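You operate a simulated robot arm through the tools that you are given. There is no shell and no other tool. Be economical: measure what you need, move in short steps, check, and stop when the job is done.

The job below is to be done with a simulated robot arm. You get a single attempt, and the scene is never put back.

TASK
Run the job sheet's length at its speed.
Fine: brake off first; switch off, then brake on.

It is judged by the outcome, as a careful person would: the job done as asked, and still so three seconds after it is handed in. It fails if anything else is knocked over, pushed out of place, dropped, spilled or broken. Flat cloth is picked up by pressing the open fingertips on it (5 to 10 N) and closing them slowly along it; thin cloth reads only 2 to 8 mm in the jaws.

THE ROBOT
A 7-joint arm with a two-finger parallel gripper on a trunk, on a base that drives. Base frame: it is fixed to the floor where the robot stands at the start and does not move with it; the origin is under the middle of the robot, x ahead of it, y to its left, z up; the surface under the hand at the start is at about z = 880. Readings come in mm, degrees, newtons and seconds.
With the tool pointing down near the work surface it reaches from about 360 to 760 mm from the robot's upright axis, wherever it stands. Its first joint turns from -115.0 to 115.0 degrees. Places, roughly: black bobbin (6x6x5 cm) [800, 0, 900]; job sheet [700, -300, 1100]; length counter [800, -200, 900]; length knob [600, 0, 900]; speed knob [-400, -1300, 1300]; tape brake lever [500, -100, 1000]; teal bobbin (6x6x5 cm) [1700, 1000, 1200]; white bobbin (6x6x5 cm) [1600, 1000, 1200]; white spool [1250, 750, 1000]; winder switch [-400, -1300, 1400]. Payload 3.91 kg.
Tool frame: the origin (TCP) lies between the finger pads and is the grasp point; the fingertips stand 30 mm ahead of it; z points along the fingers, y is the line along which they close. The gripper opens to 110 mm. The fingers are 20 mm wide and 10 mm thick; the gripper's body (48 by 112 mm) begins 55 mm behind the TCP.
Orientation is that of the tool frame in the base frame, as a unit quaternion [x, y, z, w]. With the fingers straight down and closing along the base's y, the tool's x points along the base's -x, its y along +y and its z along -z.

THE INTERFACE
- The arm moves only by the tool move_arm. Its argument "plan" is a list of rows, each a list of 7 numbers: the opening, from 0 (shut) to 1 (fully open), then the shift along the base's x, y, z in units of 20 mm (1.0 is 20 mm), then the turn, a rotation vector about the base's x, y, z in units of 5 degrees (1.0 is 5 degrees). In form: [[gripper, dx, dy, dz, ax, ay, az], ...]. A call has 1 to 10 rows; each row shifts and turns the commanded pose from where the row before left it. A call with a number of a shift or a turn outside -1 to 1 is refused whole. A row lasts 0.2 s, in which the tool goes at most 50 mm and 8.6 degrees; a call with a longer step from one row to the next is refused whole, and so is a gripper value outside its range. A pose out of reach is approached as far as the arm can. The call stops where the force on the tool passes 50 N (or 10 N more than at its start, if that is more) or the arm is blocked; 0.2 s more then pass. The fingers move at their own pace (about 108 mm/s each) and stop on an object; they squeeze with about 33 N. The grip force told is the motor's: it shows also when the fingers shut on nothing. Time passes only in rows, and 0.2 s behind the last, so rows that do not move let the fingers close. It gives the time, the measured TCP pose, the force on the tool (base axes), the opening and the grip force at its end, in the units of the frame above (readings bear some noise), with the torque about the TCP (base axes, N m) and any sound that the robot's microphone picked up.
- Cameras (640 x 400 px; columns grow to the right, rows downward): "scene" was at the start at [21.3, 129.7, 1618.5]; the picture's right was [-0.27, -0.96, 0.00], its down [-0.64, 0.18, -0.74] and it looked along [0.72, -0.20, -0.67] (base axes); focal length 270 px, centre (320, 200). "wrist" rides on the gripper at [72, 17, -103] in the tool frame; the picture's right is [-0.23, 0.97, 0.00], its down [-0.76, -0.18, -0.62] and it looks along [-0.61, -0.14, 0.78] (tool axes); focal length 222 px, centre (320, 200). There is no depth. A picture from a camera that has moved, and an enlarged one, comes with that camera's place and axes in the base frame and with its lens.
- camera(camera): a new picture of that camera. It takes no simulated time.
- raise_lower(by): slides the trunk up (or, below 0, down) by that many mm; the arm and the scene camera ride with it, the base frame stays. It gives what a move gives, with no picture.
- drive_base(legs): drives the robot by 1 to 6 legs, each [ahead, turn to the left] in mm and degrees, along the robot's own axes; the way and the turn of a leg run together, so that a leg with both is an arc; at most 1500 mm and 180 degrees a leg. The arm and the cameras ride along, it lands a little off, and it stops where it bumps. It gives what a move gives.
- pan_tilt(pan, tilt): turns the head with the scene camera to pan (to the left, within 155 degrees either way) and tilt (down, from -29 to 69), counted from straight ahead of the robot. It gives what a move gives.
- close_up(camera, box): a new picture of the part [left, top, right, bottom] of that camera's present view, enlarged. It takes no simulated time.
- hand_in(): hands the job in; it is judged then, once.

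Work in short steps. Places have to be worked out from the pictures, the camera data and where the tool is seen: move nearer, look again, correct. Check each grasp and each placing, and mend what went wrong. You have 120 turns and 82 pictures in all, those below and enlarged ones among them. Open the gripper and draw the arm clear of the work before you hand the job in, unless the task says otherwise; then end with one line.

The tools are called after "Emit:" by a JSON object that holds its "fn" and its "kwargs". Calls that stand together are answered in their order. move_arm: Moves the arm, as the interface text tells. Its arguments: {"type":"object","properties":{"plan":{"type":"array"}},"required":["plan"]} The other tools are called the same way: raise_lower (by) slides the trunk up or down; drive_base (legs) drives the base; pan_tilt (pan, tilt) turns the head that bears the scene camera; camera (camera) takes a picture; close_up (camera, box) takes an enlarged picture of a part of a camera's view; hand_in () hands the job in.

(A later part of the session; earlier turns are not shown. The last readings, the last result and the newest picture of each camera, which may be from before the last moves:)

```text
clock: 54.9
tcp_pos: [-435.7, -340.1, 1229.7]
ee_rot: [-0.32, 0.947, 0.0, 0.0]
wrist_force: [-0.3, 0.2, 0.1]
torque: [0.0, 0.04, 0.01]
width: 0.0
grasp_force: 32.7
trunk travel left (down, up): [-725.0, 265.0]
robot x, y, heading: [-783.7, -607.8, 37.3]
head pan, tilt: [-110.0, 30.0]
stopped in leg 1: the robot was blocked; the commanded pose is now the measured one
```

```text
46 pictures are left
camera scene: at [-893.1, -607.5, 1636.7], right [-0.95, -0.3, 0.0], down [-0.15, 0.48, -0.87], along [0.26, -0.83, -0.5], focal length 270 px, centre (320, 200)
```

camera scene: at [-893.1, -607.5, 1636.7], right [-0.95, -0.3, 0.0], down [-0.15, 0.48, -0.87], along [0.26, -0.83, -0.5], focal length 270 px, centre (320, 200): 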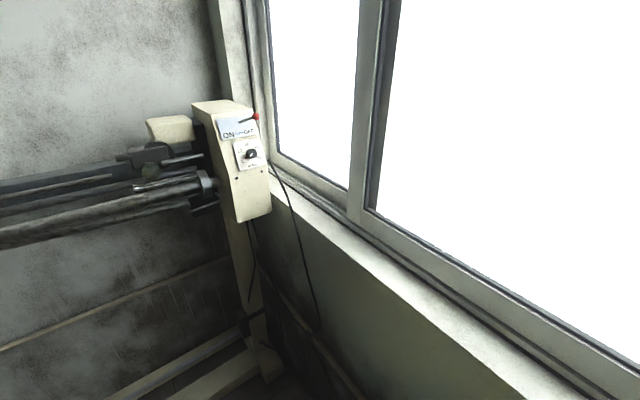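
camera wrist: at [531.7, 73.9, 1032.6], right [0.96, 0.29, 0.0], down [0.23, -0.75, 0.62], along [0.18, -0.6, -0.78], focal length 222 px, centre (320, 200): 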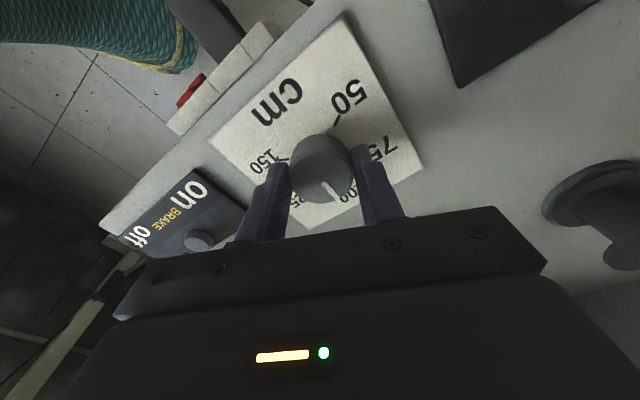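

I was blocked by something behind; I look back before moving further.

Emit:
{"fn": "pan_tilt", "kwargs": {"pan": -155, "tilt": 60}}

Emit:
{"fn": "camera", "kwargs": {"camera": "scene"}}

```text
clock: 56.0
tcp_pos: [-436.7, -341.6, 1231.6]
ee_rot: [-0.32, 0.947, 0.0, 0.001]
wrist_force: [-1.0, 0.4, -0.8]
torque: [0.01, 0.0, 0.0]
width: 0.2
grasp_force: 33.3
trunk travel left (down, up): [-725.0, 265.0]
robot x, y, heading: [-780.4, -606.1, 37.0]
head pan, tilt: [-154.7, 60.0]
```

```text
45 pictures are left
camera scene: at [-952.5, -581.8, 1594.6], right [-0.89, 0.46, 0.0], down [0.4, 0.77, -0.5], along [-0.23, -0.44, -0.87], focal length 270 px, centre (320, 200)
```

scene: 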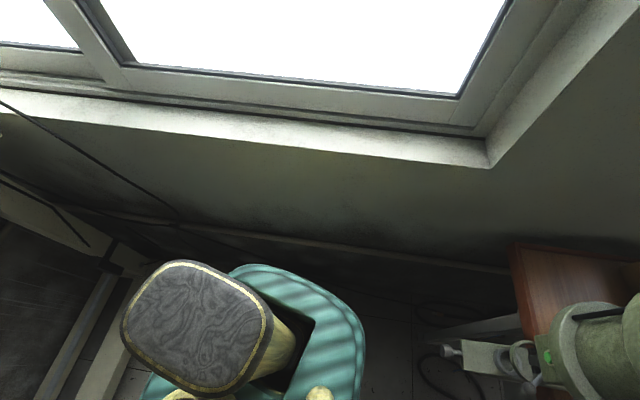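

That was the base's rear corner near the wall. I pull ahead 110 mm and turn right to face the winder, arm tucked and high.

Emit:
{"fn": "drive_base", "kwargs": {"legs": [[110, 0], [0, -97]]}}

Emit:
{"fn": "pan_tilt", "kwargs": {"pan": -15, "tilt": 30}}

Emit:
{"fn": "camera", "kwargs": {"camera": "scene"}}

```text
clock: 63.4
tcp_pos: [-484.9, -922.2, 1231.8]
ee_rot: [0.51, 0.86, 0.0, 0.0]
wrist_force: [0.5, 0.4, -1.0]
torque: [0.02, -0.05, 0.0]
width: 0.4
grasp_force: 32.6
trunk travel left (down, up): [-725.0, 265.0]
robot x, y, heading: [-691.1, -543.0, -61.3]
head pan, tilt: [-154.7, 60.0]
```

```text
clock: 65.6
tcp_pos: [-483.9, -921.8, 1230.6]
ee_rot: [0.51, 0.86, -0.001, 0.001]
wrist_force: [0.1, 0.4, 0.7]
torque: [0.02, 0.0, -0.05]
width: 0.1
grasp_force: 33.3
trunk travel left (down, up): [-725.0, 265.0]
robot x, y, heading: [-694.8, -542.1, -61.5]
head pan, tilt: [-15.0, 30.0]
```

```text
44 pictures are left
camera scene: at [-567.9, -504.7, 1636.6], right [-0.97, -0.23, 0.0], down [-0.12, 0.49, -0.87], along [0.2, -0.84, -0.5], focal length 270 px, centre (320, 200)
```

scene: 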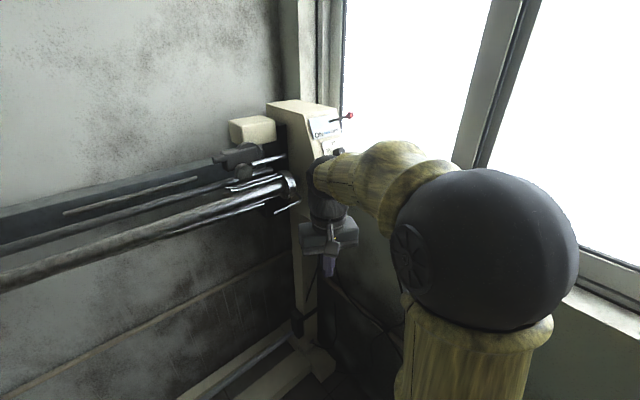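

Now I reorient the hand to face the panel: yaw +26° while rising, then pitch up 66° so the fingers point along about [0.75, -0.52, -0.41].

Emit:
{"fn": "move_arm", "kwargs": {"plan": [[0.6, 0, 0, 0.9, 0, 0, 0.88], [0.6, 0, 0, 0.9, 0, 0, 0.88], [0.6, 0, 0, 0.9, 0, 0, 0.88], [0.6, 0, 0, 0.9, 0, 0, 0.88], [0.6, 0, 0, 0.9, 0, 0, 0.88], [0.6, 0, 0, 0.9, 0, 0, 0.88]]}}

Emit:
{"fn": "move_arm", "kwargs": {"plan": [[0.6, 0, -0.74, 0, -0.538, -0.773, 0], [0.6, 0, -0.74, 0, -0.538, -0.773, 0], [0.6, 0, -0.74, 0, -0.538, -0.773, 0], [0.6, 0, -0.74, 0, -0.538, -0.773, 0], [0.6, 0, -0.74, 0, -0.538, -0.773, 0], [0.6, 0, -0.74, 0, -0.538, -0.773, 0], [0.6, 0, -0.74, 0, -0.538, -0.773, 0]]}}

Emit:
{"fn": "move_arm", "kwargs": {"plan": [[0.6, 0, -0.74, 0, -0.538, -0.773, 0], [0.6, 0, -0.74, 0, -0.538, -0.773, 0], [0.6, 0, -0.74, 0, -0.538, -0.773, 0], [0.6, 0, -0.74, 0, -0.538, -0.773, 0], [0.6, 0, -0.74, 0, -0.538, -0.773, 0], [0.6, 0, -0.74, 0, -0.538, -0.773, 0], [0.6, 0, -0.74, 0, -0.538, -0.773, 0]]}}

Emit:
{"fn": "camera", "kwargs": {"camera": "scene"}}

Emit:
{"fn": "camera", "kwargs": {"camera": "wrist"}}

```text
clock: 67.0
tcp_pos: [-483.9, -922.5, 1338.0]
ee_rot: [0.3, 0.954, 0.0, 0.002]
wrist_force: [-0.1, 0.1, 0.7]
torque: [0.0, 0.0, -0.01]
width: 66.0
grasp_force: 0.0
trunk travel left (down, up): [-725.0, 265.0]
robot x, y, heading: [-695.3, -542.3, -61.4]
head pan, tilt: [-15.0, 30.0]
```

```text
clock: 68.6
tcp_pos: [-484.0, -1028.0, 1337.6]
ee_rot: [0.289, 0.914, -0.085, 0.272]
wrist_force: [-0.5, 0.1, -0.1]
torque: [-0.01, 0.02, -0.02]
width: 66.1
grasp_force: 0.1
trunk travel left (down, up): [-725.0, 265.0]
robot x, y, heading: [-697.6, -542.2, -61.6]
head pan, tilt: [-15.0, 30.0]
```

```text
clock: 70.2
tcp_pos: [-483.0, -1131.0, 1336.8]
ee_rot: [0.253, 0.799, -0.163, 0.521]
wrist_force: [0.9, 1.0, 0.8]
torque: [0.02, -0.02, 0.0]
width: 65.8
grasp_force: 0.0
trunk travel left (down, up): [-725.0, 265.0]
robot x, y, heading: [-695.2, -540.3, -61.5]
head pan, tilt: [-15.0, 30.0]
```

```text
43 pictures are left
camera scene: at [-568.0, -505.4, 1636.6], right [-0.97, -0.23, 0.0], down [-0.12, 0.49, -0.87], along [0.2, -0.84, -0.5], focal length 270 px, centre (320, 200)
```

scene: 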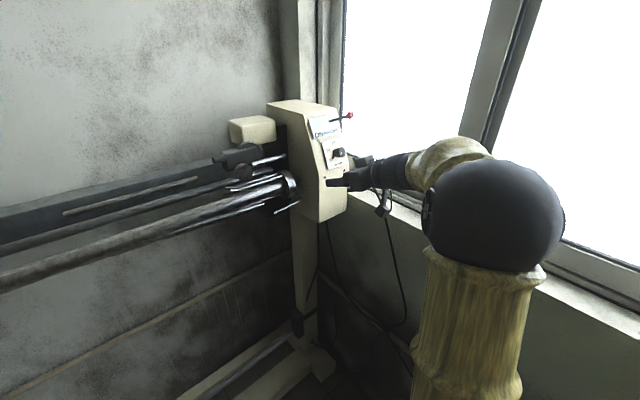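

```text
42 pictures are left
camera wrist: at [-577.3, -1046.7, 1312.8], right [0.63, 0.75, 0.21], down [-0.32, 0.0, 0.95], along [0.71, -0.67, 0.24], focal length 222 px, centre (320, 200)
```

wrist: 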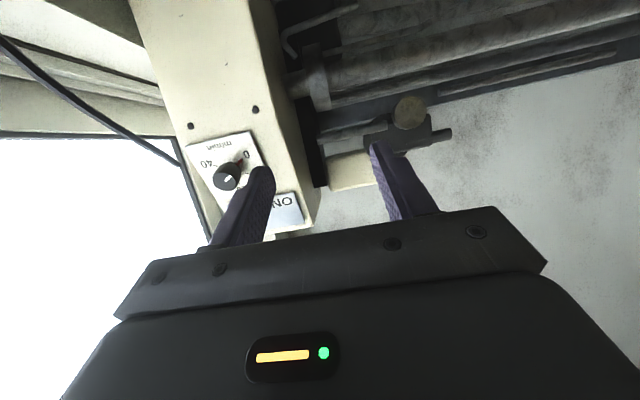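

Knob triangulates to [-436, -1340, 1329], too far from here (840 mm), so I pull the hand back and then drive ahead about 200 mm, ending with the hand ~100 mm off the knob.

Emit:
{"fn": "move_arm", "kwargs": {"plan": [[0.6, -0.86, 0.28, 0.2, 0, 0, 0], [0.6, -0.86, 0.28, 0.2, 0, 0, 0], [0.6, -0.86, 0.28, 0.2, 0, 0, 0], [0.6, -0.86, 0.28, 0.2, 0, 0, 0], [0.6, -0.86, 0.28, 0.2, 0, 0, 0], [0.6, -0.86, 0.28, 0.2, 0, 0, 0], [0.6, -0.86, 0.28, 0.2, 0, 0, 0], [0.6, -0.86, 0.28, 0.2, 0, 0, 0]]}}

Emit:
{"fn": "drive_base", "kwargs": {"legs": [[200, 0]]}}

Emit:
{"fn": "camera", "kwargs": {"camera": "wrist"}}

Emit:
{"fn": "camera", "kwargs": {"camera": "scene"}}

```text
clock: 72.0
tcp_pos: [-623.1, -1085.0, 1370.9]
ee_rot: [0.252, 0.8, -0.162, 0.52]
wrist_force: [0.3, 0.0, -0.4]
torque: [-0.01, -0.01, 0.02]
width: 65.9
grasp_force: 0.0
trunk travel left (down, up): [-725.0, 265.0]
robot x, y, heading: [-694.8, -540.8, -61.8]
head pan, tilt: [-15.0, 30.0]
```

```text
clock: 73.7
tcp_pos: [-530.8, -1255.7, 1370.6]
ee_rot: [0.252, 0.799, -0.161, 0.521]
wrist_force: [-0.5, 0.0, -0.7]
torque: [0.04, 0.02, 0.02]
width: 66.1
grasp_force: 0.1
trunk travel left (down, up): [-725.0, 265.0]
robot x, y, heading: [-605.2, -710.4, -61.4]
head pan, tilt: [-15.0, 30.0]
```

```text
41 pictures are left
camera wrist: at [-623.0, -1171.6, 1346.1], right [0.63, 0.74, 0.21], down [-0.32, 0.0, 0.95], along [0.71, -0.67, 0.24], focal length 222 px, centre (320, 200)
```

wrist: 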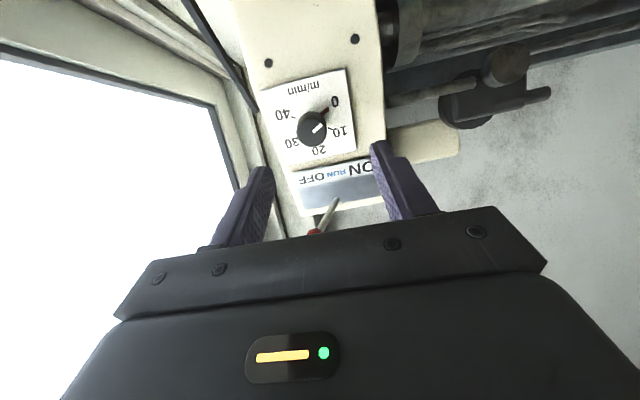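

```text
40 pictures are left
camera scene: at [-474.9, -676.4, 1636.6], right [-0.97, -0.23, 0.0], down [-0.12, 0.49, -0.87], along [0.2, -0.84, -0.5], focal length 270 px, centre (320, 200)
```

scene: 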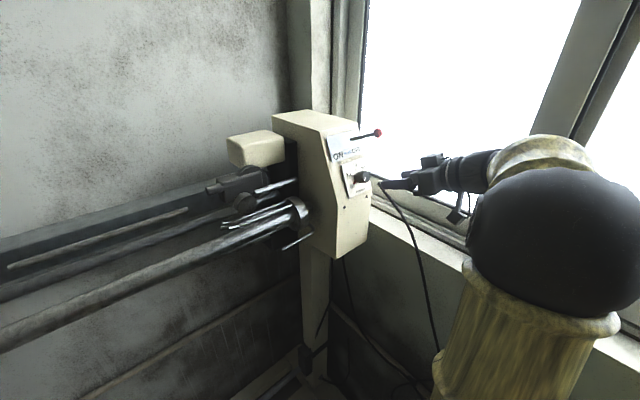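

Knob now at about [-432, -1342, 1327]. I take a close-up to read the pointer and panel tilt.

Emit:
{"fn": "close_up", "kwargs": {"camera": "wrist", "box": [250, 60, 390, 240]}}

```text
2.22 times, centred on (320, 150) of wrist
camera zoom: at [-623.0, -1171.6, 1346.1], right [0.63, 0.74, 0.21], down [-0.32, 0.0, 0.95], along [0.71, -0.67, 0.24], focal length 494 px, centre (320, 311)
```

zoom: 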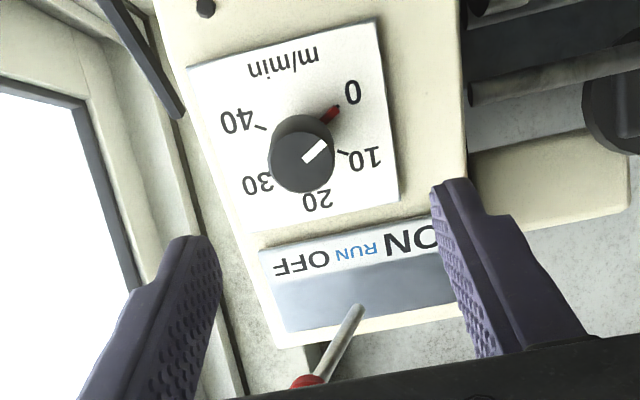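

Pointer is at 0; 10 is 60° clockwise (positive about the tool axis). I pre-roll -30° while approaching to ~60 mm off the knob.

Emit:
{"fn": "move_arm", "kwargs": {"plan": [[0.6, 0.44, -0.46, -0.16, -0.75, 0.522, 0.405], [0.6, 0.44, -0.46, -0.16, -0.75, 0.522, 0.405], [0.6, 0.44, -0.46, -0.16, -0.75, 0.522, 0.405], [0.6, 0.44, -0.46, -0.16, -0.75, 0.522, 0.405], [0.6, 0.44, -0.46, -0.16, -0.75, 0.522, 0.405], [0.6, 0.44, -0.46, -0.16, -0.75, 0.522, 0.405]]}}

Emit:
{"fn": "camera", "kwargs": {"camera": "wrist"}}

Emit:
{"fn": "close_up", "kwargs": {"camera": "scene", "box": [290, 100, 510, 240]}}

```text
clock: 75.1
tcp_pos: [-476.7, -1311.3, 1351.2]
ee_rot: [0.037, 0.837, -0.292, 0.461]
wrist_force: [-0.1, -0.1, -0.6]
torque: [0.0, -0.01, 0.0]
width: 66.0
grasp_force: 0.0
trunk travel left (down, up): [-725.0, 265.0]
robot x, y, heading: [-607.3, -707.4, -61.5]
head pan, tilt: [-15.0, 30.0]
```

```text
38 pictures are left
camera wrist: at [-591.3, -1259.0, 1328.2], right [0.45, 0.85, -0.26], down [-0.09, 0.34, 0.94], along [0.89, -0.4, 0.23], focal length 222 px, centre (320, 200)
```

wrist: 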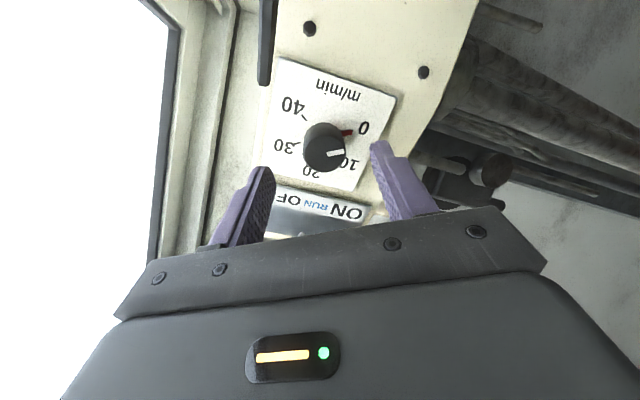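

```text
2.86 times, centred on (400, 170) of scene
camera zoom: at [-475.2, -675.7, 1636.6], right [-0.97, -0.23, 0.0], down [-0.12, 0.49, -0.87], along [0.2, -0.84, -0.5], focal length 772 px, centre (91, 286)
```

zoom: 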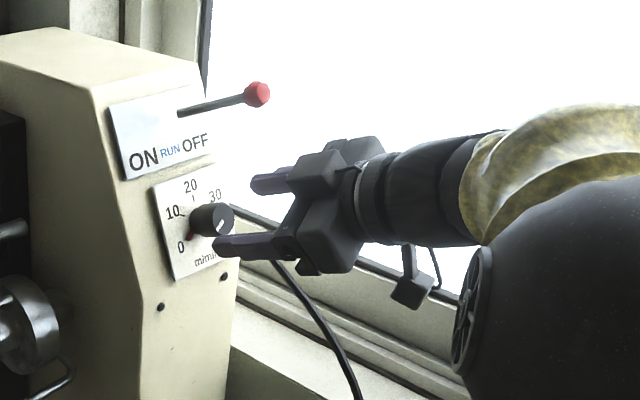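

Refined: knob face ≈ [-440, -1335, 1334], on the tool axis within 3 mm and 46 mm ahead. I advance 36 mm and close.

Emit:
{"fn": "move_arm", "kwargs": {"plan": [[0.6, 0.49, -0.3, -0.21, 0, 0, 0], [0.6, 0.49, -0.3, -0.21, 0, 0, 0], [0.6, 0.49, -0.3, -0.21, 0, 0, 0], [0, 0, 0, 0, 0, 0, 0], [0, 0, 0, 0, 0, 0, 0], [0, 0, 0, 0, 0, 0, 0]]}}

Emit:
{"fn": "camera", "kwargs": {"camera": "wrist"}}

```text
clock: 76.5
tcp_pos: [-447.3, -1327.8, 1337.6]
ee_rot: [0.037, 0.838, -0.289, 0.461]
wrist_force: [4.5, 13.4, -18.4]
torque: [-0.49, -0.53, -0.32]
width: 32.2
grasp_force: 45.1
trunk travel left (down, up): [-725.0, 265.0]
robot x, y, heading: [-602.4, -711.5, -61.4]
head pan, tilt: [-15.0, 30.0]
```

```text
36 pictures are left
camera wrist: at [-562.0, -1274.9, 1315.0], right [0.45, 0.85, -0.26], down [-0.09, 0.33, 0.94], along [0.89, -0.4, 0.23], focal length 222 px, centre (320, 200)
```

wrist: 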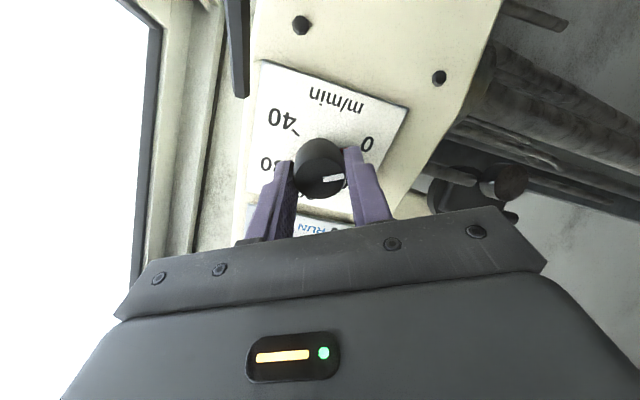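

The knob is gripped (32 mm). I ease the side load and turn +60° about the tool axis.

Emit:
{"fn": "move_arm", "kwargs": {"plan": [[0, 0.03, 0.09, -0.12, 0, 0, 0], [0, 0, 0, 0, 0.75, -0.522, -0.405], [0, 0, 0, 0, 0.75, -0.522, -0.405], [0, 0, 0, 0, 0.75, -0.522, -0.405], [0, 0, 0, 0, 0.75, -0.522, -0.405], [0, 0, 0, 0, 0.75, -0.522, -0.405], [0, 0, 0, 0, 0.75, -0.522, -0.405]]}}

Emit:
{"fn": "move_arm", "kwargs": {"plan": [[0, 0, 0, 0, 0.75, -0.522, -0.405], [0, 0, 0, 0, 0.75, -0.522, -0.405], [0, 0, 0, 0, 0.75, -0.522, -0.405], [0, 0, 0, 0, 0.75, -0.522, -0.405], [0, 0, 0, 0, 0.75, -0.522, -0.405], [0, 0, 0, 0, 0.75, -0.522, -0.405]]}}

Emit:
{"fn": "camera", "kwargs": {"camera": "wrist"}}

```text
clock: 78.1
tcp_pos: [-447.6, -1329.5, 1339.5]
ee_rot: [0.254, 0.798, -0.164, 0.521]
wrist_force: [3.4, -11.1, 13.0]
torque: [-0.82, -0.35, -0.94]
width: 31.8
grasp_force: 45.0
trunk travel left (down, up): [-725.0, 265.0]
robot x, y, heading: [-603.5, -712.2, -61.7]
head pan, tilt: [-15.0, 30.0]
```

```text
clock: 79.5
tcp_pos: [-448.7, -1329.5, 1337.1]
ee_rot: [0.452, 0.706, -0.023, 0.545]
wrist_force: [1.1, -18.5, 19.5]
torque: [-0.68, -0.45, -0.63]
width: 31.1
grasp_force: 45.5
trunk travel left (down, up): [-725.0, 265.0]
robot x, y, heading: [-603.2, -712.0, -61.8]
head pan, tilt: [-15.0, 30.0]
```

```text
35 pictures are left
camera wrist: at [-515.6, -1219.8, 1329.2], right [0.64, 0.44, 0.63], down [-0.59, -0.24, 0.77], along [0.49, -0.87, 0.1], focal length 222 px, centre (320, 200)
```

wrist: 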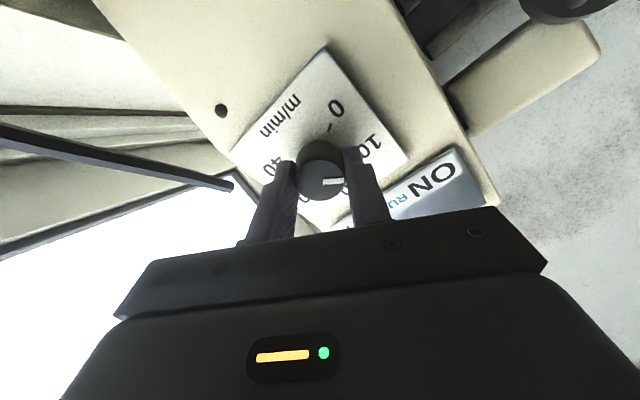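

Turned. I release, back off 60 mm and check the pointer against the 10 tick.

Emit:
{"fn": "move_arm", "kwargs": {"plan": [[0.6, 0, 0, 0, 0, 0, 0], [0.6, 0, 0, 0, 0, 0, 0], [0.6, -0.75, 0.522, 0.405, 0, 0, 0], [0.6, -0.75, 0.522, 0.405, 0, 0, 0], [0.6, -0.75, 0.522, 0.405, 0, 0, 0]]}}

Emit:
{"fn": "close_up", "kwargs": {"camera": "wrist", "box": [240, 80, 400, 180]}}

Emit:
{"fn": "close_up", "kwargs": {"camera": "scene", "box": [330, 140, 390, 215]}}

```text
clock: 80.7
tcp_pos: [-494.1, -1296.0, 1360.4]
ee_rot: [0.451, 0.707, -0.023, 0.545]
wrist_force: [-1.0, 0.3, -0.4]
torque: [0.02, -0.01, 0.01]
width: 66.1
grasp_force: 0.0
trunk travel left (down, up): [-725.0, 265.0]
robot x, y, heading: [-603.5, -708.0, -61.5]
head pan, tilt: [-15.0, 30.0]
```

```text
4.00 times, centred on (320, 130) of wrist
camera zoom: at [-561.1, -1186.9, 1353.0], right [0.64, 0.44, 0.63], down [-0.59, -0.25, 0.77], along [0.49, -0.87, 0.1], focal length 888 px, centre (320, 480)
```

zoom: 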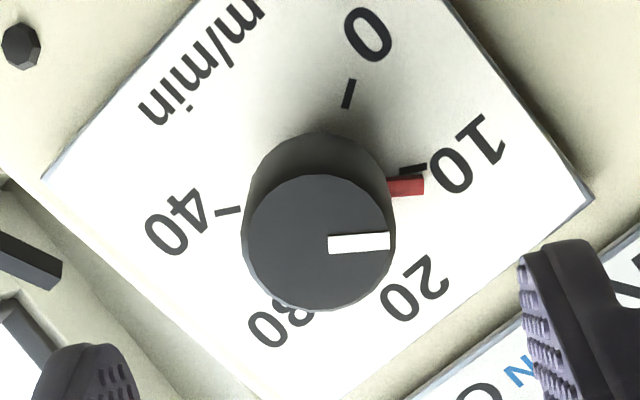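

```text
5.33 times, centred on (360, 178) of scene
camera zoom: at [-475.9, -674.8, 1636.6], right [-0.97, -0.23, 0.0], down [-0.12, 0.49, -0.87], along [0.2, -0.84, -0.5], focal length 1441 px, centre (107, 320)
```

zoom: 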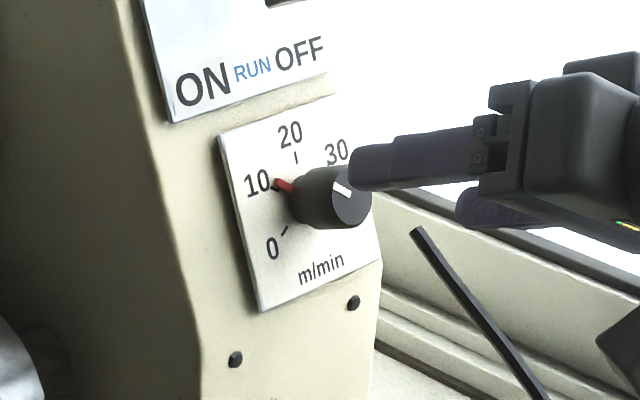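

The pointer is about 6° beyond 10. I regrip and turn back 6°.

Emit:
{"fn": "move_arm", "kwargs": {"plan": [[0.6, 0.75, -0.54, -0.4, 0, 0, 0], [0.6, 0.75, -0.54, -0.4, 0, 0, 0], [0.6, 0.75, -0.54, -0.4, 0, 0, 0], [0, 0, 0, 0, 0, 0, 0], [0, 0, 0, 0, 0, 0, 0], [0, 0, 0, 0, 0, 0, 0], [0, 0, 0, 0, -0.45, 0.313, 0.243], [0, 0, 0, 0, -0.45, 0.313, 0.243], [0, 0, 0, 0, 0, 0, 0]]}}

Emit:
{"fn": "move_arm", "kwargs": {"plan": [[0.6, 0, 0, 0, 0, 0, 0], [0.6, 0, 0, 0, 0, 0, 0], [0.6, -0.75, 0.522, 0.405, 0, 0, 0], [0.6, -0.75, 0.522, 0.405, 0, 0, 0], [0.6, -0.75, 0.522, 0.405, 0, 0, 0]]}}

Emit:
{"fn": "close_up", "kwargs": {"camera": "wrist", "box": [240, 80, 400, 180]}}

```text
clock: 82.7
tcp_pos: [-446.2, -1329.9, 1333.5]
ee_rot: [0.414, 0.73, -0.05, 0.542]
wrist_force: [2.5, -4.0, -7.3]
torque: [-0.29, 0.59, -1.43]
width: 31.1
grasp_force: 44.6
trunk travel left (down, up): [-725.0, 265.0]
robot x, y, heading: [-602.8, -709.6, -62.0]
head pan, tilt: [-15.0, 30.0]
```

```text
clock: 83.9
tcp_pos: [-492.6, -1296.8, 1362.1]
ee_rot: [0.414, 0.729, -0.051, 0.543]
wrist_force: [-0.6, 1.2, 0.2]
torque: [-0.03, -0.02, 0.01]
width: 65.9
grasp_force: 0.1
trunk travel left (down, up): [-725.0, 265.0]
robot x, y, heading: [-607.4, -713.0, -61.5]
head pan, tilt: [-15.0, 30.0]
```

```text
4.00 times, centred on (320, 130) of wrist
camera zoom: at [-565.0, -1191.5, 1349.8], right [0.66, 0.51, 0.55], down [-0.53, -0.21, 0.82], along [0.53, -0.83, 0.14], focal length 888 px, centre (320, 480)
```

zoom: 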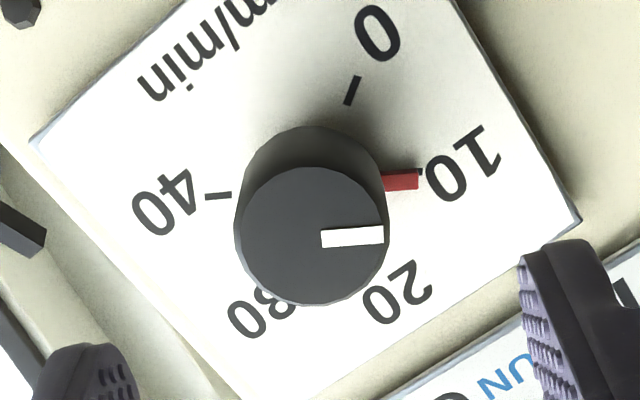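

The pointer now matches 10 within ~1.5°. Next the switch: ball ≈ [-461, -1348, 1446]. I back off, roll the hand level, and rise in front of it.

Emit:
{"fn": "move_arm", "kwargs": {"plan": [[0.6, -0.75, 0.522, 0.405, 0, 0, 0], [0.6, -0.75, 0.522, 0.405, 0, 0, 0], [0.6, -0.75, 0.522, 0.405, 0, 0, 0], [0.6, -0.05, -0.2, 0.85, -0.6, 0.418, 0.324], [0.6, -0.05, -0.2, 0.85, -0.6, 0.418, 0.324], [0.6, -0.05, -0.2, 0.85, -0.6, 0.418, 0.324], [0.6, -0.05, -0.2, 0.85, -0.6, 0.418, 0.324], [0.6, -0.05, -0.2, 0.85, -0.6, 0.418, 0.324], [0.6, -0.05, -0.2, 0.85, -0.6, 0.418, 0.324]]}}

Emit:
{"fn": "camera", "kwargs": {"camera": "wrist"}}

Emit:
{"fn": "camera", "kwargs": {"camera": "scene"}}

```text
clock: 85.9
tcp_pos: [-544.4, -1290.3, 1489.1]
ee_rot: [0.253, 0.799, -0.163, 0.521]
wrist_force: [0.9, 0.4, -0.1]
torque: [-0.02, 0.01, -0.01]
width: 66.0
grasp_force: 0.1
trunk travel left (down, up): [-725.0, 265.0]
robot x, y, heading: [-602.2, -712.9, -61.4]
head pan, tilt: [-15.0, 30.0]
```

```text
31 pictures are left
camera wrist: at [-636.6, -1204.5, 1465.3], right [0.63, 0.74, 0.21], down [-0.32, 0.0, 0.95], along [0.71, -0.67, 0.24], focal length 222 px, centre (320, 200)
```

wrist: 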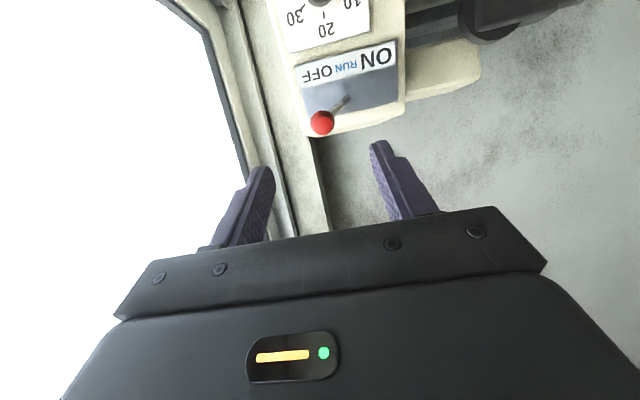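

```text
30 pictures are left
camera scene: at [-475.6, -675.4, 1636.6], right [-0.97, -0.23, 0.0], down [-0.12, 0.49, -0.87], along [0.2, -0.84, -0.5], focal length 270 px, centre (320, 200)
```

scene: 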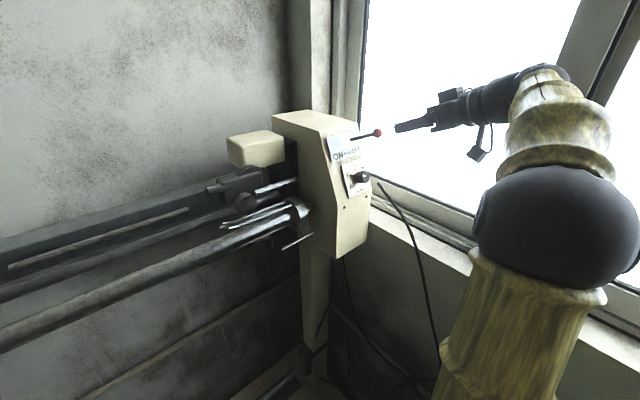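

The ball is on the tool axis. Before switching on, I aim the head at the length counter so I can watch the run.

Emit:
{"fn": "pan_tilt", "kwargs": {"pan": 82, "tilt": 27}}

Emit:
{"fn": "camera", "kwargs": {"camera": "scene"}}

Emit:
{"fn": "move_arm", "kwargs": {"plan": [[0.6, 0.656, -0.457, -0.354, 0, 0, 0], [0.6, 0.656, -0.457, -0.354, 0, 0, 0], [0.6, 0.656, -0.457, -0.354, 0, 0, 0], [0.6, 0.656, -0.457, -0.354, 0, 0, 0], [0.6, 0.656, -0.457, -0.354, 0, 0, 0]]}}

Emit:
{"fn": "camera", "kwargs": {"camera": "wrist"}}

```text
clock: 87.7
tcp_pos: [-543.6, -1288.8, 1489.0]
ee_rot: [0.254, 0.799, -0.163, 0.52]
wrist_force: [-0.5, 0.5, 0.2]
torque: [0.02, 0.01, 0.0]
width: 65.9
grasp_force: 0.1
trunk travel left (down, up): [-725.0, 265.0]
robot x, y, heading: [-601.4, -709.9, -61.7]
head pan, tilt: [82.0, 27.0]
```

```text
29 pictures are left
camera scene: at [-410.6, -555.5, 1641.4], right [0.35, -0.94, 0.0], down [-0.43, -0.16, -0.89], along [0.84, 0.31, -0.45], focal length 270 px, centre (320, 200)
```

scene: 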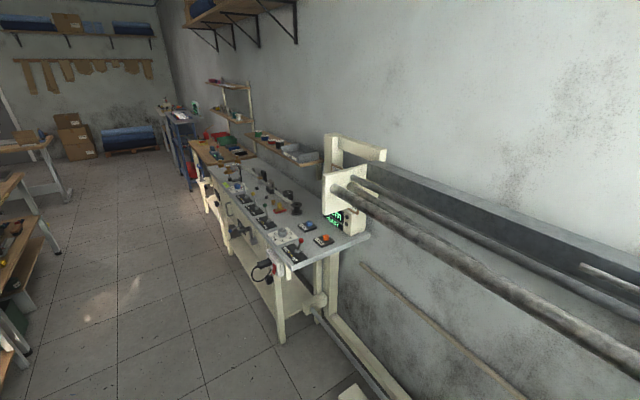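

```text
clock: 88.9
tcp_pos: [-479.0, -1336.2, 1449.5]
ee_rot: [0.252, 0.799, -0.162, 0.521]
wrist_force: [0.2, -0.7, 0.7]
torque: [-0.01, 0.01, -0.02]
width: 66.0
grasp_force: 0.0
trunk travel left (down, up): [-725.0, 265.0]
robot x, y, heading: [-600.6, -712.1, -61.7]
head pan, tilt: [82.0, 27.0]
```

```text
28 pictures are left
camera wrist: at [-571.6, -1251.0, 1426.3], right [0.63, 0.74, 0.21], down [-0.32, 0.0, 0.95], along [0.71, -0.67, 0.24], focal length 222 px, centre (320, 200)
```

wrist: 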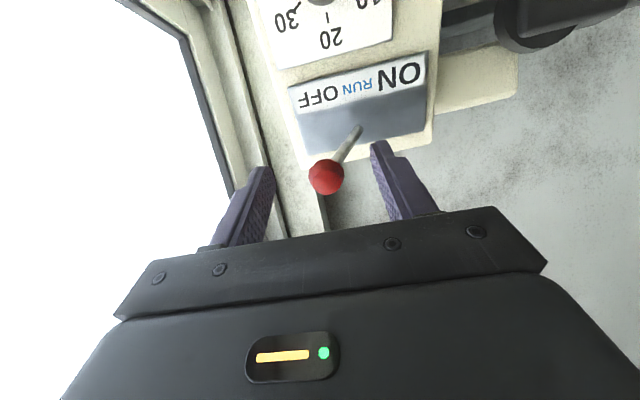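

The ball lies between the fingers about 12 mm ahead of the TCP. I check how readable the counter is.

Emit:
{"fn": "close_up", "kwargs": {"camera": "scene", "box": [315, 195, 375, 240]}}

```text
8.89 times, centred on (345, 218) of scene
camera zoom: at [-410.3, -556.1, 1641.4], right [0.35, -0.94, 0.0], down [-0.43, -0.16, -0.89], along [0.83, 0.31, -0.45], focal length 2402 px, centre (98, 44)
```

zoom: 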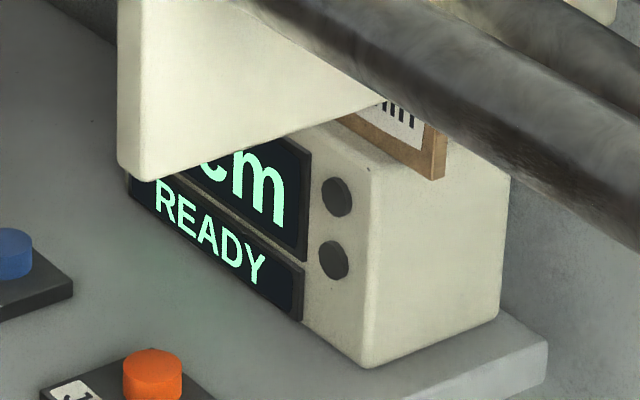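

The status line is readable. I switch ON by advancing 8 mm and moving along +e.

Emit:
{"fn": "move_arm", "kwargs": {"plan": [[0.6, 0.3, -0.21, -0.16, 0, 0, 0], [0.6, 0.43, 0.615, 0, 0, 0, 0], [0.6, 0.43, 0.615, 0, 0, 0, 0], [0.6, 0.43, 0.615, 0, 0, 0, 0], [0.6, 0.43, 0.615, 0, 0, 0, 0], [0.6, 0.43, 0.615, 0, 0, 0, 0], [0.6, 0.43, 0.615, 0, 0, 0, 0]]}}

Emit:
{"fn": "close_up", "kwargs": {"camera": "scene", "box": [315, 195, 375, 240]}}

Emit:
{"fn": "camera", "kwargs": {"camera": "wrist"}}

```text
clock: 90.5
tcp_pos: [-417.6, -1263.8, 1448.4]
ee_rot: [0.252, 0.8, -0.162, 0.52]
wrist_force: [0.1, 0.3, 0.0]
torque: [-0.01, 0.01, -0.01]
width: 66.0
grasp_force: 0.0
trunk travel left (down, up): [-725.0, 265.0]
robot x, y, heading: [-606.9, -714.3, -61.8]
head pan, tilt: [82.0, 27.0]
```

```text
8.89 times, centred on (345, 218) of scene
camera zoom: at [-410.3, -554.9, 1641.3], right [0.35, -0.94, 0.0], down [-0.43, -0.16, -0.89], along [0.83, 0.31, -0.45], focal length 2402 px, centre (98, 44)
```

zoom: 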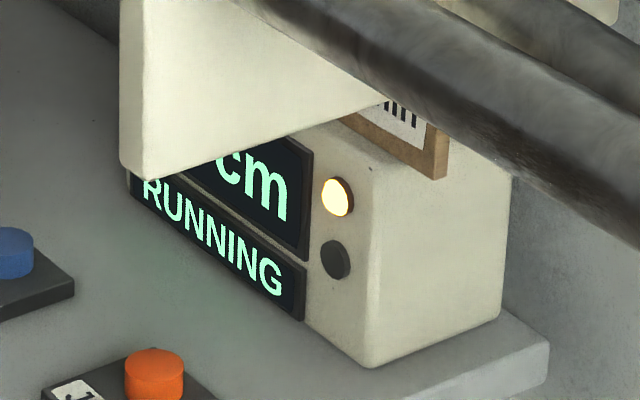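

```text
25 pictures are left
camera wrist: at [-511.4, -1178.8, 1423.8], right [0.63, 0.74, 0.21], down [-0.32, 0.0, 0.95], along [0.71, -0.67, 0.24], focal length 222 px, centre (320, 200)
```

wrist: 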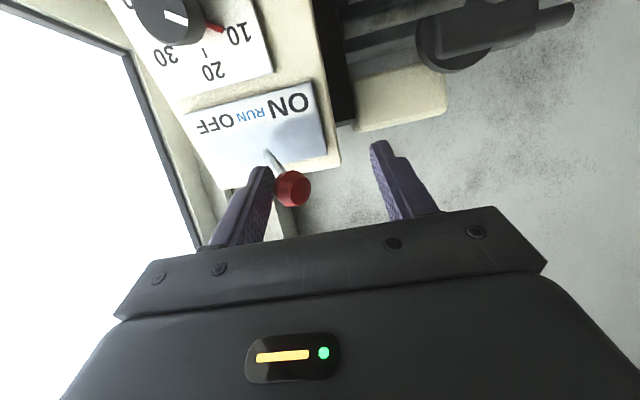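

RUNNING, lamp lit. While it runs I pre-position the other finger near the ball (without touching) and watch.

Emit:
{"fn": "move_arm", "kwargs": {"plan": [[0.6, -0.3, -0.43, 0, 0, 0, 0], [0.6, -0.3, -0.43, 0, 0, 0, 0], [0.6, -0.3, -0.43, 0, 0, 0, 0], [0.6, 0, 0, 0, 0, 0, 0], [0.6, 0, 0, 0, 0, 0, 0]]}}

Emit:
{"fn": "camera", "kwargs": {"camera": "wrist"}}

Emit:
{"fn": "close_up", "kwargs": {"camera": "scene", "box": [315, 195, 375, 240]}}

```text
clock: 91.7
tcp_pos: [-438.0, -1291.8, 1448.3]
ee_rot: [0.254, 0.799, -0.164, 0.521]
wrist_force: [0.6, 0.5, 0.0]
torque: [0.0, 0.02, 0.0]
width: 66.0
grasp_force: 0.1
trunk travel left (down, up): [-725.0, 265.0]
robot x, y, heading: [-601.3, -711.8, -61.6]
head pan, tilt: [82.0, 27.0]
```

```text
24 pictures are left
camera wrist: at [-531.7, -1207.3, 1424.1], right [0.63, 0.74, 0.21], down [-0.32, 0.0, 0.95], along [0.71, -0.67, 0.24], focal length 222 px, centre (320, 200)
```

wrist: 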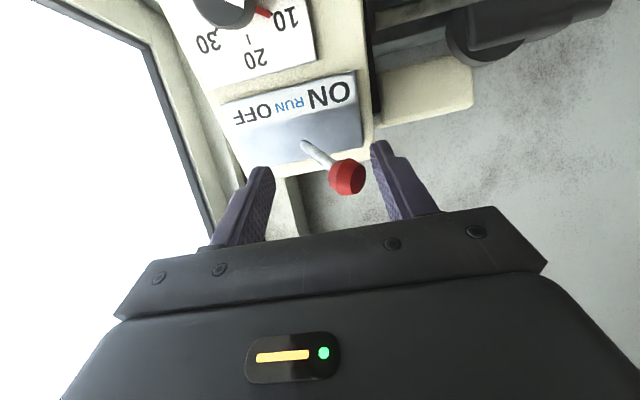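

```text
8.89 times, centred on (345, 218) of scene
camera zoom: at [-410.7, -555.5, 1641.4], right [0.35, -0.94, 0.0], down [-0.43, -0.16, -0.89], along [0.83, 0.31, -0.45], focal length 2402 px, centre (98, 44)
```

zoom: 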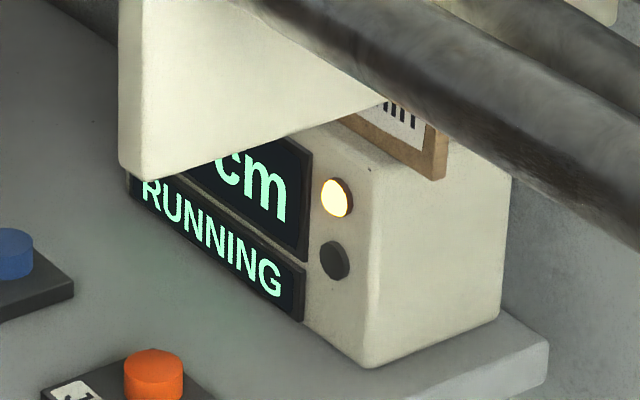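

Still running; expected to reach 100 cm near t≈96.3. I wait in place until about 95.3.

Emit:
{"fn": "move_arm", "kwargs": {"plan": [[0.6, 0, 0, 0, 0, 0, 0], [0.6, 0, 0, 0, 0, 0, 0], [0.6, 0, 0, 0, 0, 0, 0], [0.6, 0, 0, 0, 0, 0, 0], [0.6, 0, 0, 0, 0, 0, 0], [0.6, 0, 0, 0, 0, 0, 0], [0.6, 0, 0, 0, 0, 0, 0], [0.6, 0, 0, 0, 0, 0, 0], [0.6, 0, 0, 0, 0, 0, 0], [0.6, 0, 0, 0, 0, 0, 0]]}}

Emit:
{"fn": "move_arm", "kwargs": {"plan": [[0.6, 0, 0, 0, 0, 0, 0], [0.6, 0, 0, 0, 0, 0, 0], [0.6, 0, 0, 0, 0, 0, 0], [0.6, 0, 0, 0, 0, 0, 0], [0.6, 0, 0, 0, 0, 0, 0], [0.6, 0, 0, 0, 0, 0, 0]]}}

Emit:
{"fn": "close_up", "kwargs": {"camera": "scene", "box": [315, 195, 375, 240]}}

```text
clock: 93.9
tcp_pos: [-437.5, -1293.1, 1448.2]
ee_rot: [0.253, 0.799, -0.162, 0.521]
wrist_force: [0.1, 0.7, 0.2]
torque: [0.04, -0.02, 0.01]
width: 66.0
grasp_force: 0.0
trunk travel left (down, up): [-725.0, 265.0]
robot x, y, heading: [-601.1, -715.4, -61.4]
head pan, tilt: [82.0, 27.0]
```

```text
clock: 95.3
tcp_pos: [-438.0, -1292.2, 1448.7]
ee_rot: [0.252, 0.799, -0.162, 0.521]
wrist_force: [-0.7, 0.3, 0.1]
torque: [0.0, 0.02, 0.05]
width: 65.9
grasp_force: 0.0
trunk travel left (down, up): [-725.0, 265.0]
robot x, y, heading: [-600.0, -713.4, -61.7]
head pan, tilt: [82.0, 27.0]
```

```text
8.89 times, centred on (345, 218) of scene
camera zoom: at [-410.6, -555.4, 1641.4], right [0.35, -0.94, 0.0], down [-0.43, -0.16, -0.89], along [0.83, 0.31, -0.45], focal length 2402 px, centre (98, 44)
```

zoom: 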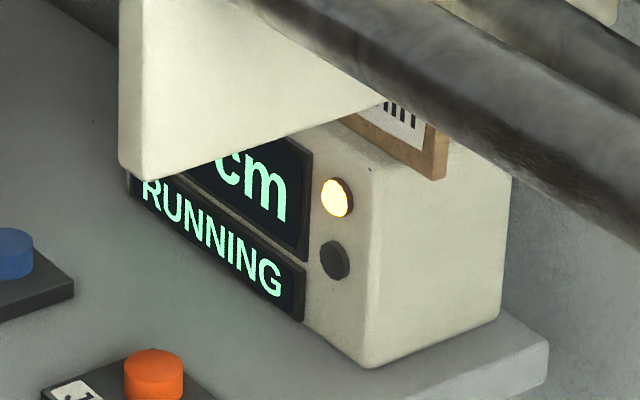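

Still running at 95.3 as expected; another short wait.

Emit:
{"fn": "move_arm", "kwargs": {"plan": [[0.6, 0, 0, 0, 0, 0, 0], [0.6, 0, 0, 0, 0, 0, 0], [0.6, 0, 0, 0, 0, 0, 0], [0.6, 0, 0, 0, 0, 0, 0]]}}

Emit:
{"fn": "close_up", "kwargs": {"camera": "scene", "box": [315, 195, 375, 240]}}

```text
clock: 96.3
tcp_pos: [-439.0, -1292.1, 1448.9]
ee_rot: [0.252, 0.8, -0.162, 0.52]
wrist_force: [-0.5, -0.7, -0.3]
torque: [-0.02, -0.03, 0.02]
width: 66.1
grasp_force: 0.0
trunk travel left (down, up): [-725.0, 265.0]
robot x, y, heading: [-600.0, -711.8, -61.3]
head pan, tilt: [82.0, 27.0]
```

```text
8.89 times, centred on (345, 218) of scene
camera zoom: at [-410.6, -555.4, 1641.4], right [0.35, -0.94, 0.0], down [-0.43, -0.16, -0.89], along [0.83, 0.31, -0.45], focal length 2402 px, centre (98, 44)
```

zoom: 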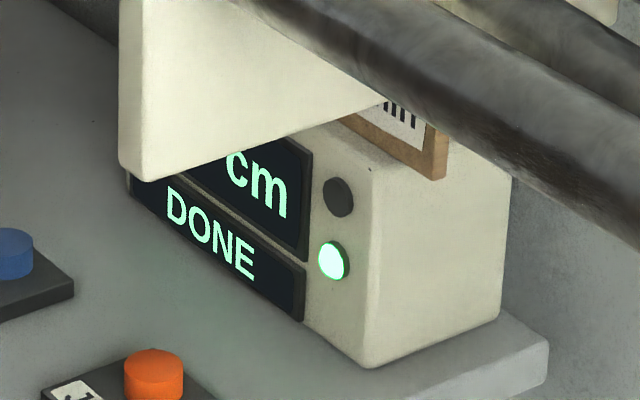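

DONE, green lamp lit. Now switch OFF: move along -e.

Emit:
{"fn": "move_arm", "kwargs": {"plan": [[0.6, -0.43, -0.615, 0, 0, 0, 0], [0.6, -0.43, -0.615, 0, 0, 0, 0], [0.6, -0.43, -0.615, 0, 0, 0, 0], [0.6, -0.43, -0.615, 0, 0, 0, 0], [0.6, -0.43, -0.615, 0, 0, 0, 0]]}}

Emit:
{"fn": "camera", "kwargs": {"camera": "wrist"}}

Emit:
{"fn": "close_up", "kwargs": {"camera": "scene", "box": [315, 195, 375, 240]}}

```text
clock: 97.5
tcp_pos: [-483.1, -1353.3, 1446.5]
ee_rot: [0.253, 0.799, -0.163, 0.521]
wrist_force: [-0.4, -0.5, 0.4]
torque: [0.02, 0.03, -0.03]
width: 66.0
grasp_force: 0.1
trunk travel left (down, up): [-725.0, 265.0]
robot x, y, heading: [-602.4, -710.8, -61.7]
head pan, tilt: [82.0, 27.0]
```

```text
20 pictures are left
camera wrist: at [-574.9, -1268.3, 1422.2], right [0.63, 0.74, 0.21], down [-0.32, 0.0, 0.95], along [0.71, -0.67, 0.24], focal length 222 px, centre (320, 200)
```

wrist: 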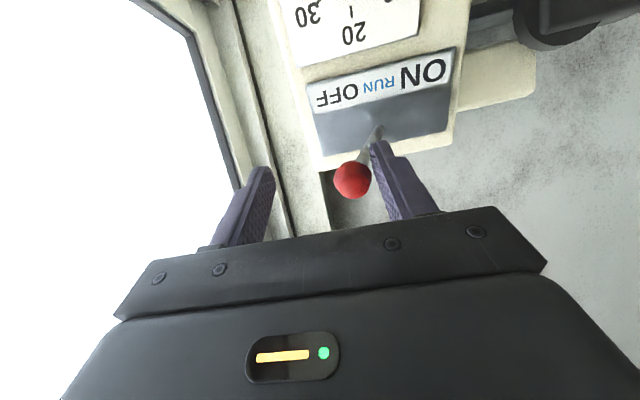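

```text
8.89 times, centred on (345, 218) of scene
camera zoom: at [-410.9, -555.9, 1641.5], right [0.35, -0.94, 0.0], down [-0.43, -0.16, -0.89], along [0.84, 0.31, -0.45], focal length 2402 px, centre (98, 44)
```

zoom: 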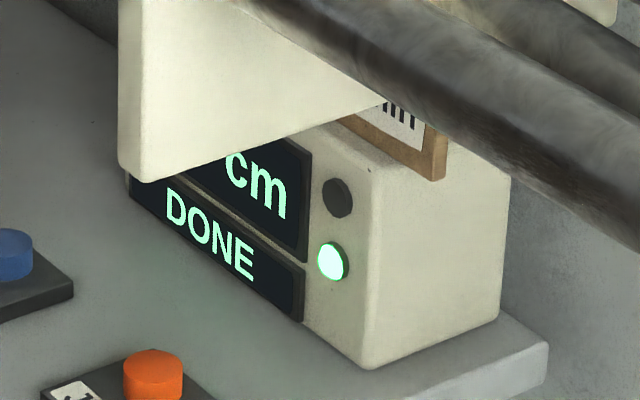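

The lever leans to OFF. I press a little further to be sure it sits at its stop.

Emit:
{"fn": "move_arm", "kwargs": {"plan": [[0.6, -0.25, -0.36, 0, 0, 0, 0], [0.6, -0.25, -0.36, 0, 0, 0, 0], [0.6, 0, 0, 0, 0, 0, 0]]}}

Emit:
{"fn": "camera", "kwargs": {"camera": "wrist"}}

```text
clock: 98.3
tcp_pos: [-487.2, -1360.3, 1450.2]
ee_rot: [0.249, 0.801, -0.161, 0.52]
wrist_force: [11.3, 26.5, -5.5]
torque: [0.15, 0.18, 1.02]
width: 79.9
grasp_force: 14.0
trunk travel left (down, up): [-725.0, 265.0]
robot x, y, heading: [-603.8, -709.0, -61.6]
head pan, tilt: [82.0, 27.0]
```

```text
18 pictures are left
camera wrist: at [-580.7, -1276.4, 1425.7], right [0.63, 0.75, 0.21], down [-0.32, 0.0, 0.95], along [0.71, -0.66, 0.24], focal length 222 px, centre (320, 200)
```

wrist: 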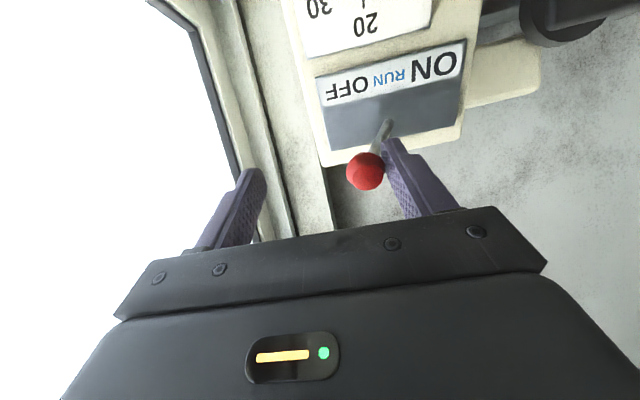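

At its OFF stop (force 29 N). I move back +e to free the ball, then withdraw along the tool axis.

Emit:
{"fn": "move_arm", "kwargs": {"plan": [[0.6, 0.4, 0.57, 0, 0, 0, 0], [0.6, 0.3, 0.43, 0, 0, 0, 0], [0.6, -0.75, 0.522, 0.405, 0, 0, 0], [0.6, -0.75, 0.522, 0.405, 0, 0, 0], [0.6, -0.75, 0.522, 0.405, 0, 0, 0], [0.6, -0.75, 0.522, 0.405, 0, 0, 0], [0.6, -0.75, 0.522, 0.405, 0, 0, 0], [0.6, -0.75, 0.522, 0.405, 0, 0, 0]]}}

Emit:
{"fn": "camera", "kwargs": {"camera": "wrist"}}

```text
clock: 100.1
tcp_pos: [-568.1, -1285.8, 1497.9]
ee_rot: [0.254, 0.799, -0.163, 0.519]
wrist_force: [0.0, -0.7, 0.4]
torque: [-0.01, -0.02, 0.0]
width: 65.9
grasp_force: 0.1
trunk travel left (down, up): [-725.0, 265.0]
robot x, y, heading: [-601.0, -710.9, -61.6]
head pan, tilt: [82.0, 27.0]
```

```text
17 pictures are left
camera wrist: at [-660.8, -1200.2, 1473.7], right [0.63, 0.74, 0.21], down [-0.32, 0.0, 0.95], along [0.7, -0.67, 0.24], focal length 222 px, centre (320, 200)
```

wrist: 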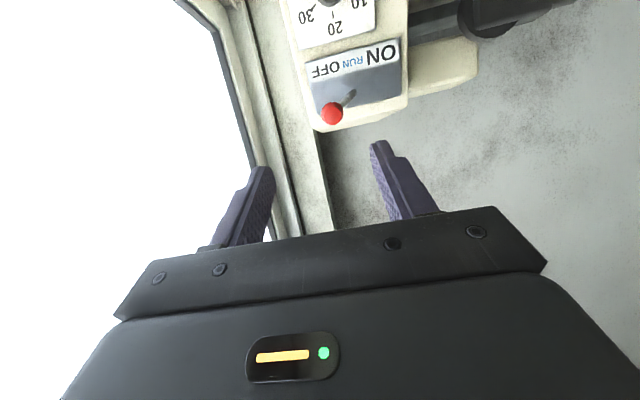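

Switch is at OFF. I reverse 200 mm, then fold the hand back down into the tucked posture.

Emit:
{"fn": "drive_base", "kwargs": {"legs": [[-200, 0]]}}

Emit:
{"fn": "move_arm", "kwargs": {"plan": [[0.6, 0.64, 0.67, -0.4, 0.538, 0.773, 0], [0.6, 0.64, 0.67, -0.4, 0.538, 0.773, 0], [0.6, 0.64, 0.67, -0.4, 0.538, 0.773, 0], [0.6, 0.64, 0.67, -0.4, 0.538, 0.773, 0], [0.6, 0.64, 0.67, -0.4, 0.538, 0.773, 0], [0.6, 0.64, 0.67, -0.4, 0.538, 0.773, 0], [0.6, 0.64, 0.67, -0.4, 0.538, 0.773, 0]]}}

Emit:
{"fn": "move_arm", "kwargs": {"plan": [[0.6, 0.64, 0.67, -0.7, 0.538, 0.773, 0], [0.6, 0.64, 0.67, -0.7, 0.538, 0.773, 0], [0.6, 0.64, 0.67, -0.7, 0.538, 0.773, 0], [0.6, 0.64, 0.67, -0.7, 0.538, 0.773, 0], [0.6, 0.64, 0.67, -0.7, 0.538, 0.773, 0], [0.6, 0.64, 0.67, -0.7, 0.538, 0.773, 0], [0.6, 0.64, 0.67, -0.7, 0.538, 0.773, 0]]}}

```text
clock: 101.8
tcp_pos: [-665.2, -1110.8, 1498.4]
ee_rot: [0.255, 0.797, -0.165, 0.521]
wrist_force: [0.6, 1.1, 0.4]
torque: [0.01, 0.0, 0.0]
width: 66.0
grasp_force: 0.1
trunk travel left (down, up): [-725.0, 265.0]
robot x, y, heading: [-697.6, -539.4, -61.9]
head pan, tilt: [82.0, 27.0]
```

```text
clock: 103.4
tcp_pos: [-574.6, -1020.1, 1441.1]
ee_rot: [0.291, 0.913, -0.087, 0.271]
wrist_force: [-0.2, 0.8, 0.6]
torque: [-0.03, -0.02, 0.03]
width: 65.9
grasp_force: 0.1
trunk travel left (down, up): [-725.0, 265.0]
robot x, y, heading: [-693.5, -534.2, -61.8]
head pan, tilt: [82.0, 27.0]
```

```text
clock: 105.0
tcp_pos: [-483.6, -925.2, 1347.0]
ee_rot: [0.304, 0.953, -0.003, 0.0]
wrist_force: [0.7, -0.3, 0.4]
torque: [-0.02, 0.01, -0.01]
width: 66.0
grasp_force: 0.1
trunk travel left (down, up): [-725.0, 265.0]
robot x, y, heading: [-696.8, -540.4, -61.7]
head pan, tilt: [82.0, 27.0]
```

Yaw the hand for the brake, then drive back to the starting spot.

Emit:
{"fn": "move_arm", "kwargs": {"plan": [[0.5, 0, 0, 0, 0, 0, -1], [0.5, 0, 0, 0, 0, 0, -1], [0.5, 0, 0, 0, 0, 0, -1], [0.5, 0, 0, 0, 0, 0, -1], [0.5, 0, 0, 0, 0, 0, -1], [0.5, 0, 0, 0, 0, 0, -1], [0.5, 0, 0, 0, 0, 0, -1], [0.5, 0, 0, 0, 0, 0, -1], [0.5, 0, 0, 0, 0, 0, -1], [0.5, 0, 0, 0, 0, 0, -1]]}}

Emit:
{"fn": "move_arm", "kwargs": {"plan": [[0.5, 0, 0, 0, 0, 0, -1], [0.5, 0, 0, 0, 0, 0, -1], [0.5, 0, 0, 0, 0, 0, -0.3]]}}

Emit:
{"fn": "drive_base", "kwargs": {"legs": [[0, 99.5], [880, 0]]}}

Emit:
{"fn": "pan_tilt", "kwargs": {"pan": -45, "tilt": 50}}

Emit:
{"fn": "camera", "kwargs": {"camera": "scene"}}

```text
clock: 107.2
tcp_pos: [-485.2, -924.4, 1344.2]
ee_rot: [0.678, 0.735, -0.003, -0.002]
wrist_force: [-0.3, 0.4, 0.3]
torque: [-0.01, 0.03, -0.01]
width: 54.8
grasp_force: 0.0
trunk travel left (down, up): [-725.0, 265.0]
robot x, y, heading: [-695.2, -537.0, -61.9]
head pan, tilt: [82.0, 27.0]
```

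```text
clock: 108.0
tcp_pos: [-486.0, -924.1, 1343.3]
ee_rot: [0.748, 0.664, -0.004, -0.002]
wrist_force: [0.0, -0.6, -0.5]
torque: [-0.01, 0.01, -0.03]
width: 55.1
grasp_force: 0.2
trunk travel left (down, up): [-725.0, 265.0]
robot x, y, heading: [-700.4, -538.4, -62.0]
head pan, tilt: [82.0, 27.0]
```

```text
clock: 119.5
tcp_pos: [328.9, 268.3, 1343.1]
ee_rot: [-0.028, 1.0, -0.004, 0.001]
wrist_force: [0.2, 0.3, -0.5]
torque: [-0.01, 0.01, -0.02]
width: 54.9
grasp_force: 0.1
trunk travel left (down, up): [-725.0, 265.0]
robot x, y, heading: [-16.1, -2.1, 38.1]
head pan, tilt: [82.0, 27.0]
```

```text
clock: 121.5
tcp_pos: [327.8, 269.1, 1343.2]
ee_rot: [-0.028, 1.0, -0.004, 0.002]
wrist_force: [0.7, 0.6, 0.2]
torque: [0.01, -0.01, 0.0]
width: 55.0
grasp_force: 0.2
trunk travel left (down, up): [-725.0, 265.0]
robot x, y, heading: [-17.6, -7.6, 38.1]
head pan, tilt: [-45.0, 50.0]
```

```text
16 pictures are left
camera scene: at [-80.9, 67.4, 1607.1], right [-0.12, -0.99, 0.0], down [-0.76, 0.09, -0.64], along [0.64, -0.08, -0.77], focal length 270 px, centre (320, 200)
```

scene: 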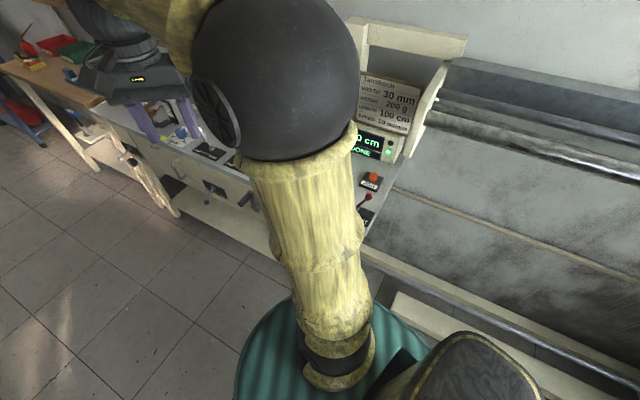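

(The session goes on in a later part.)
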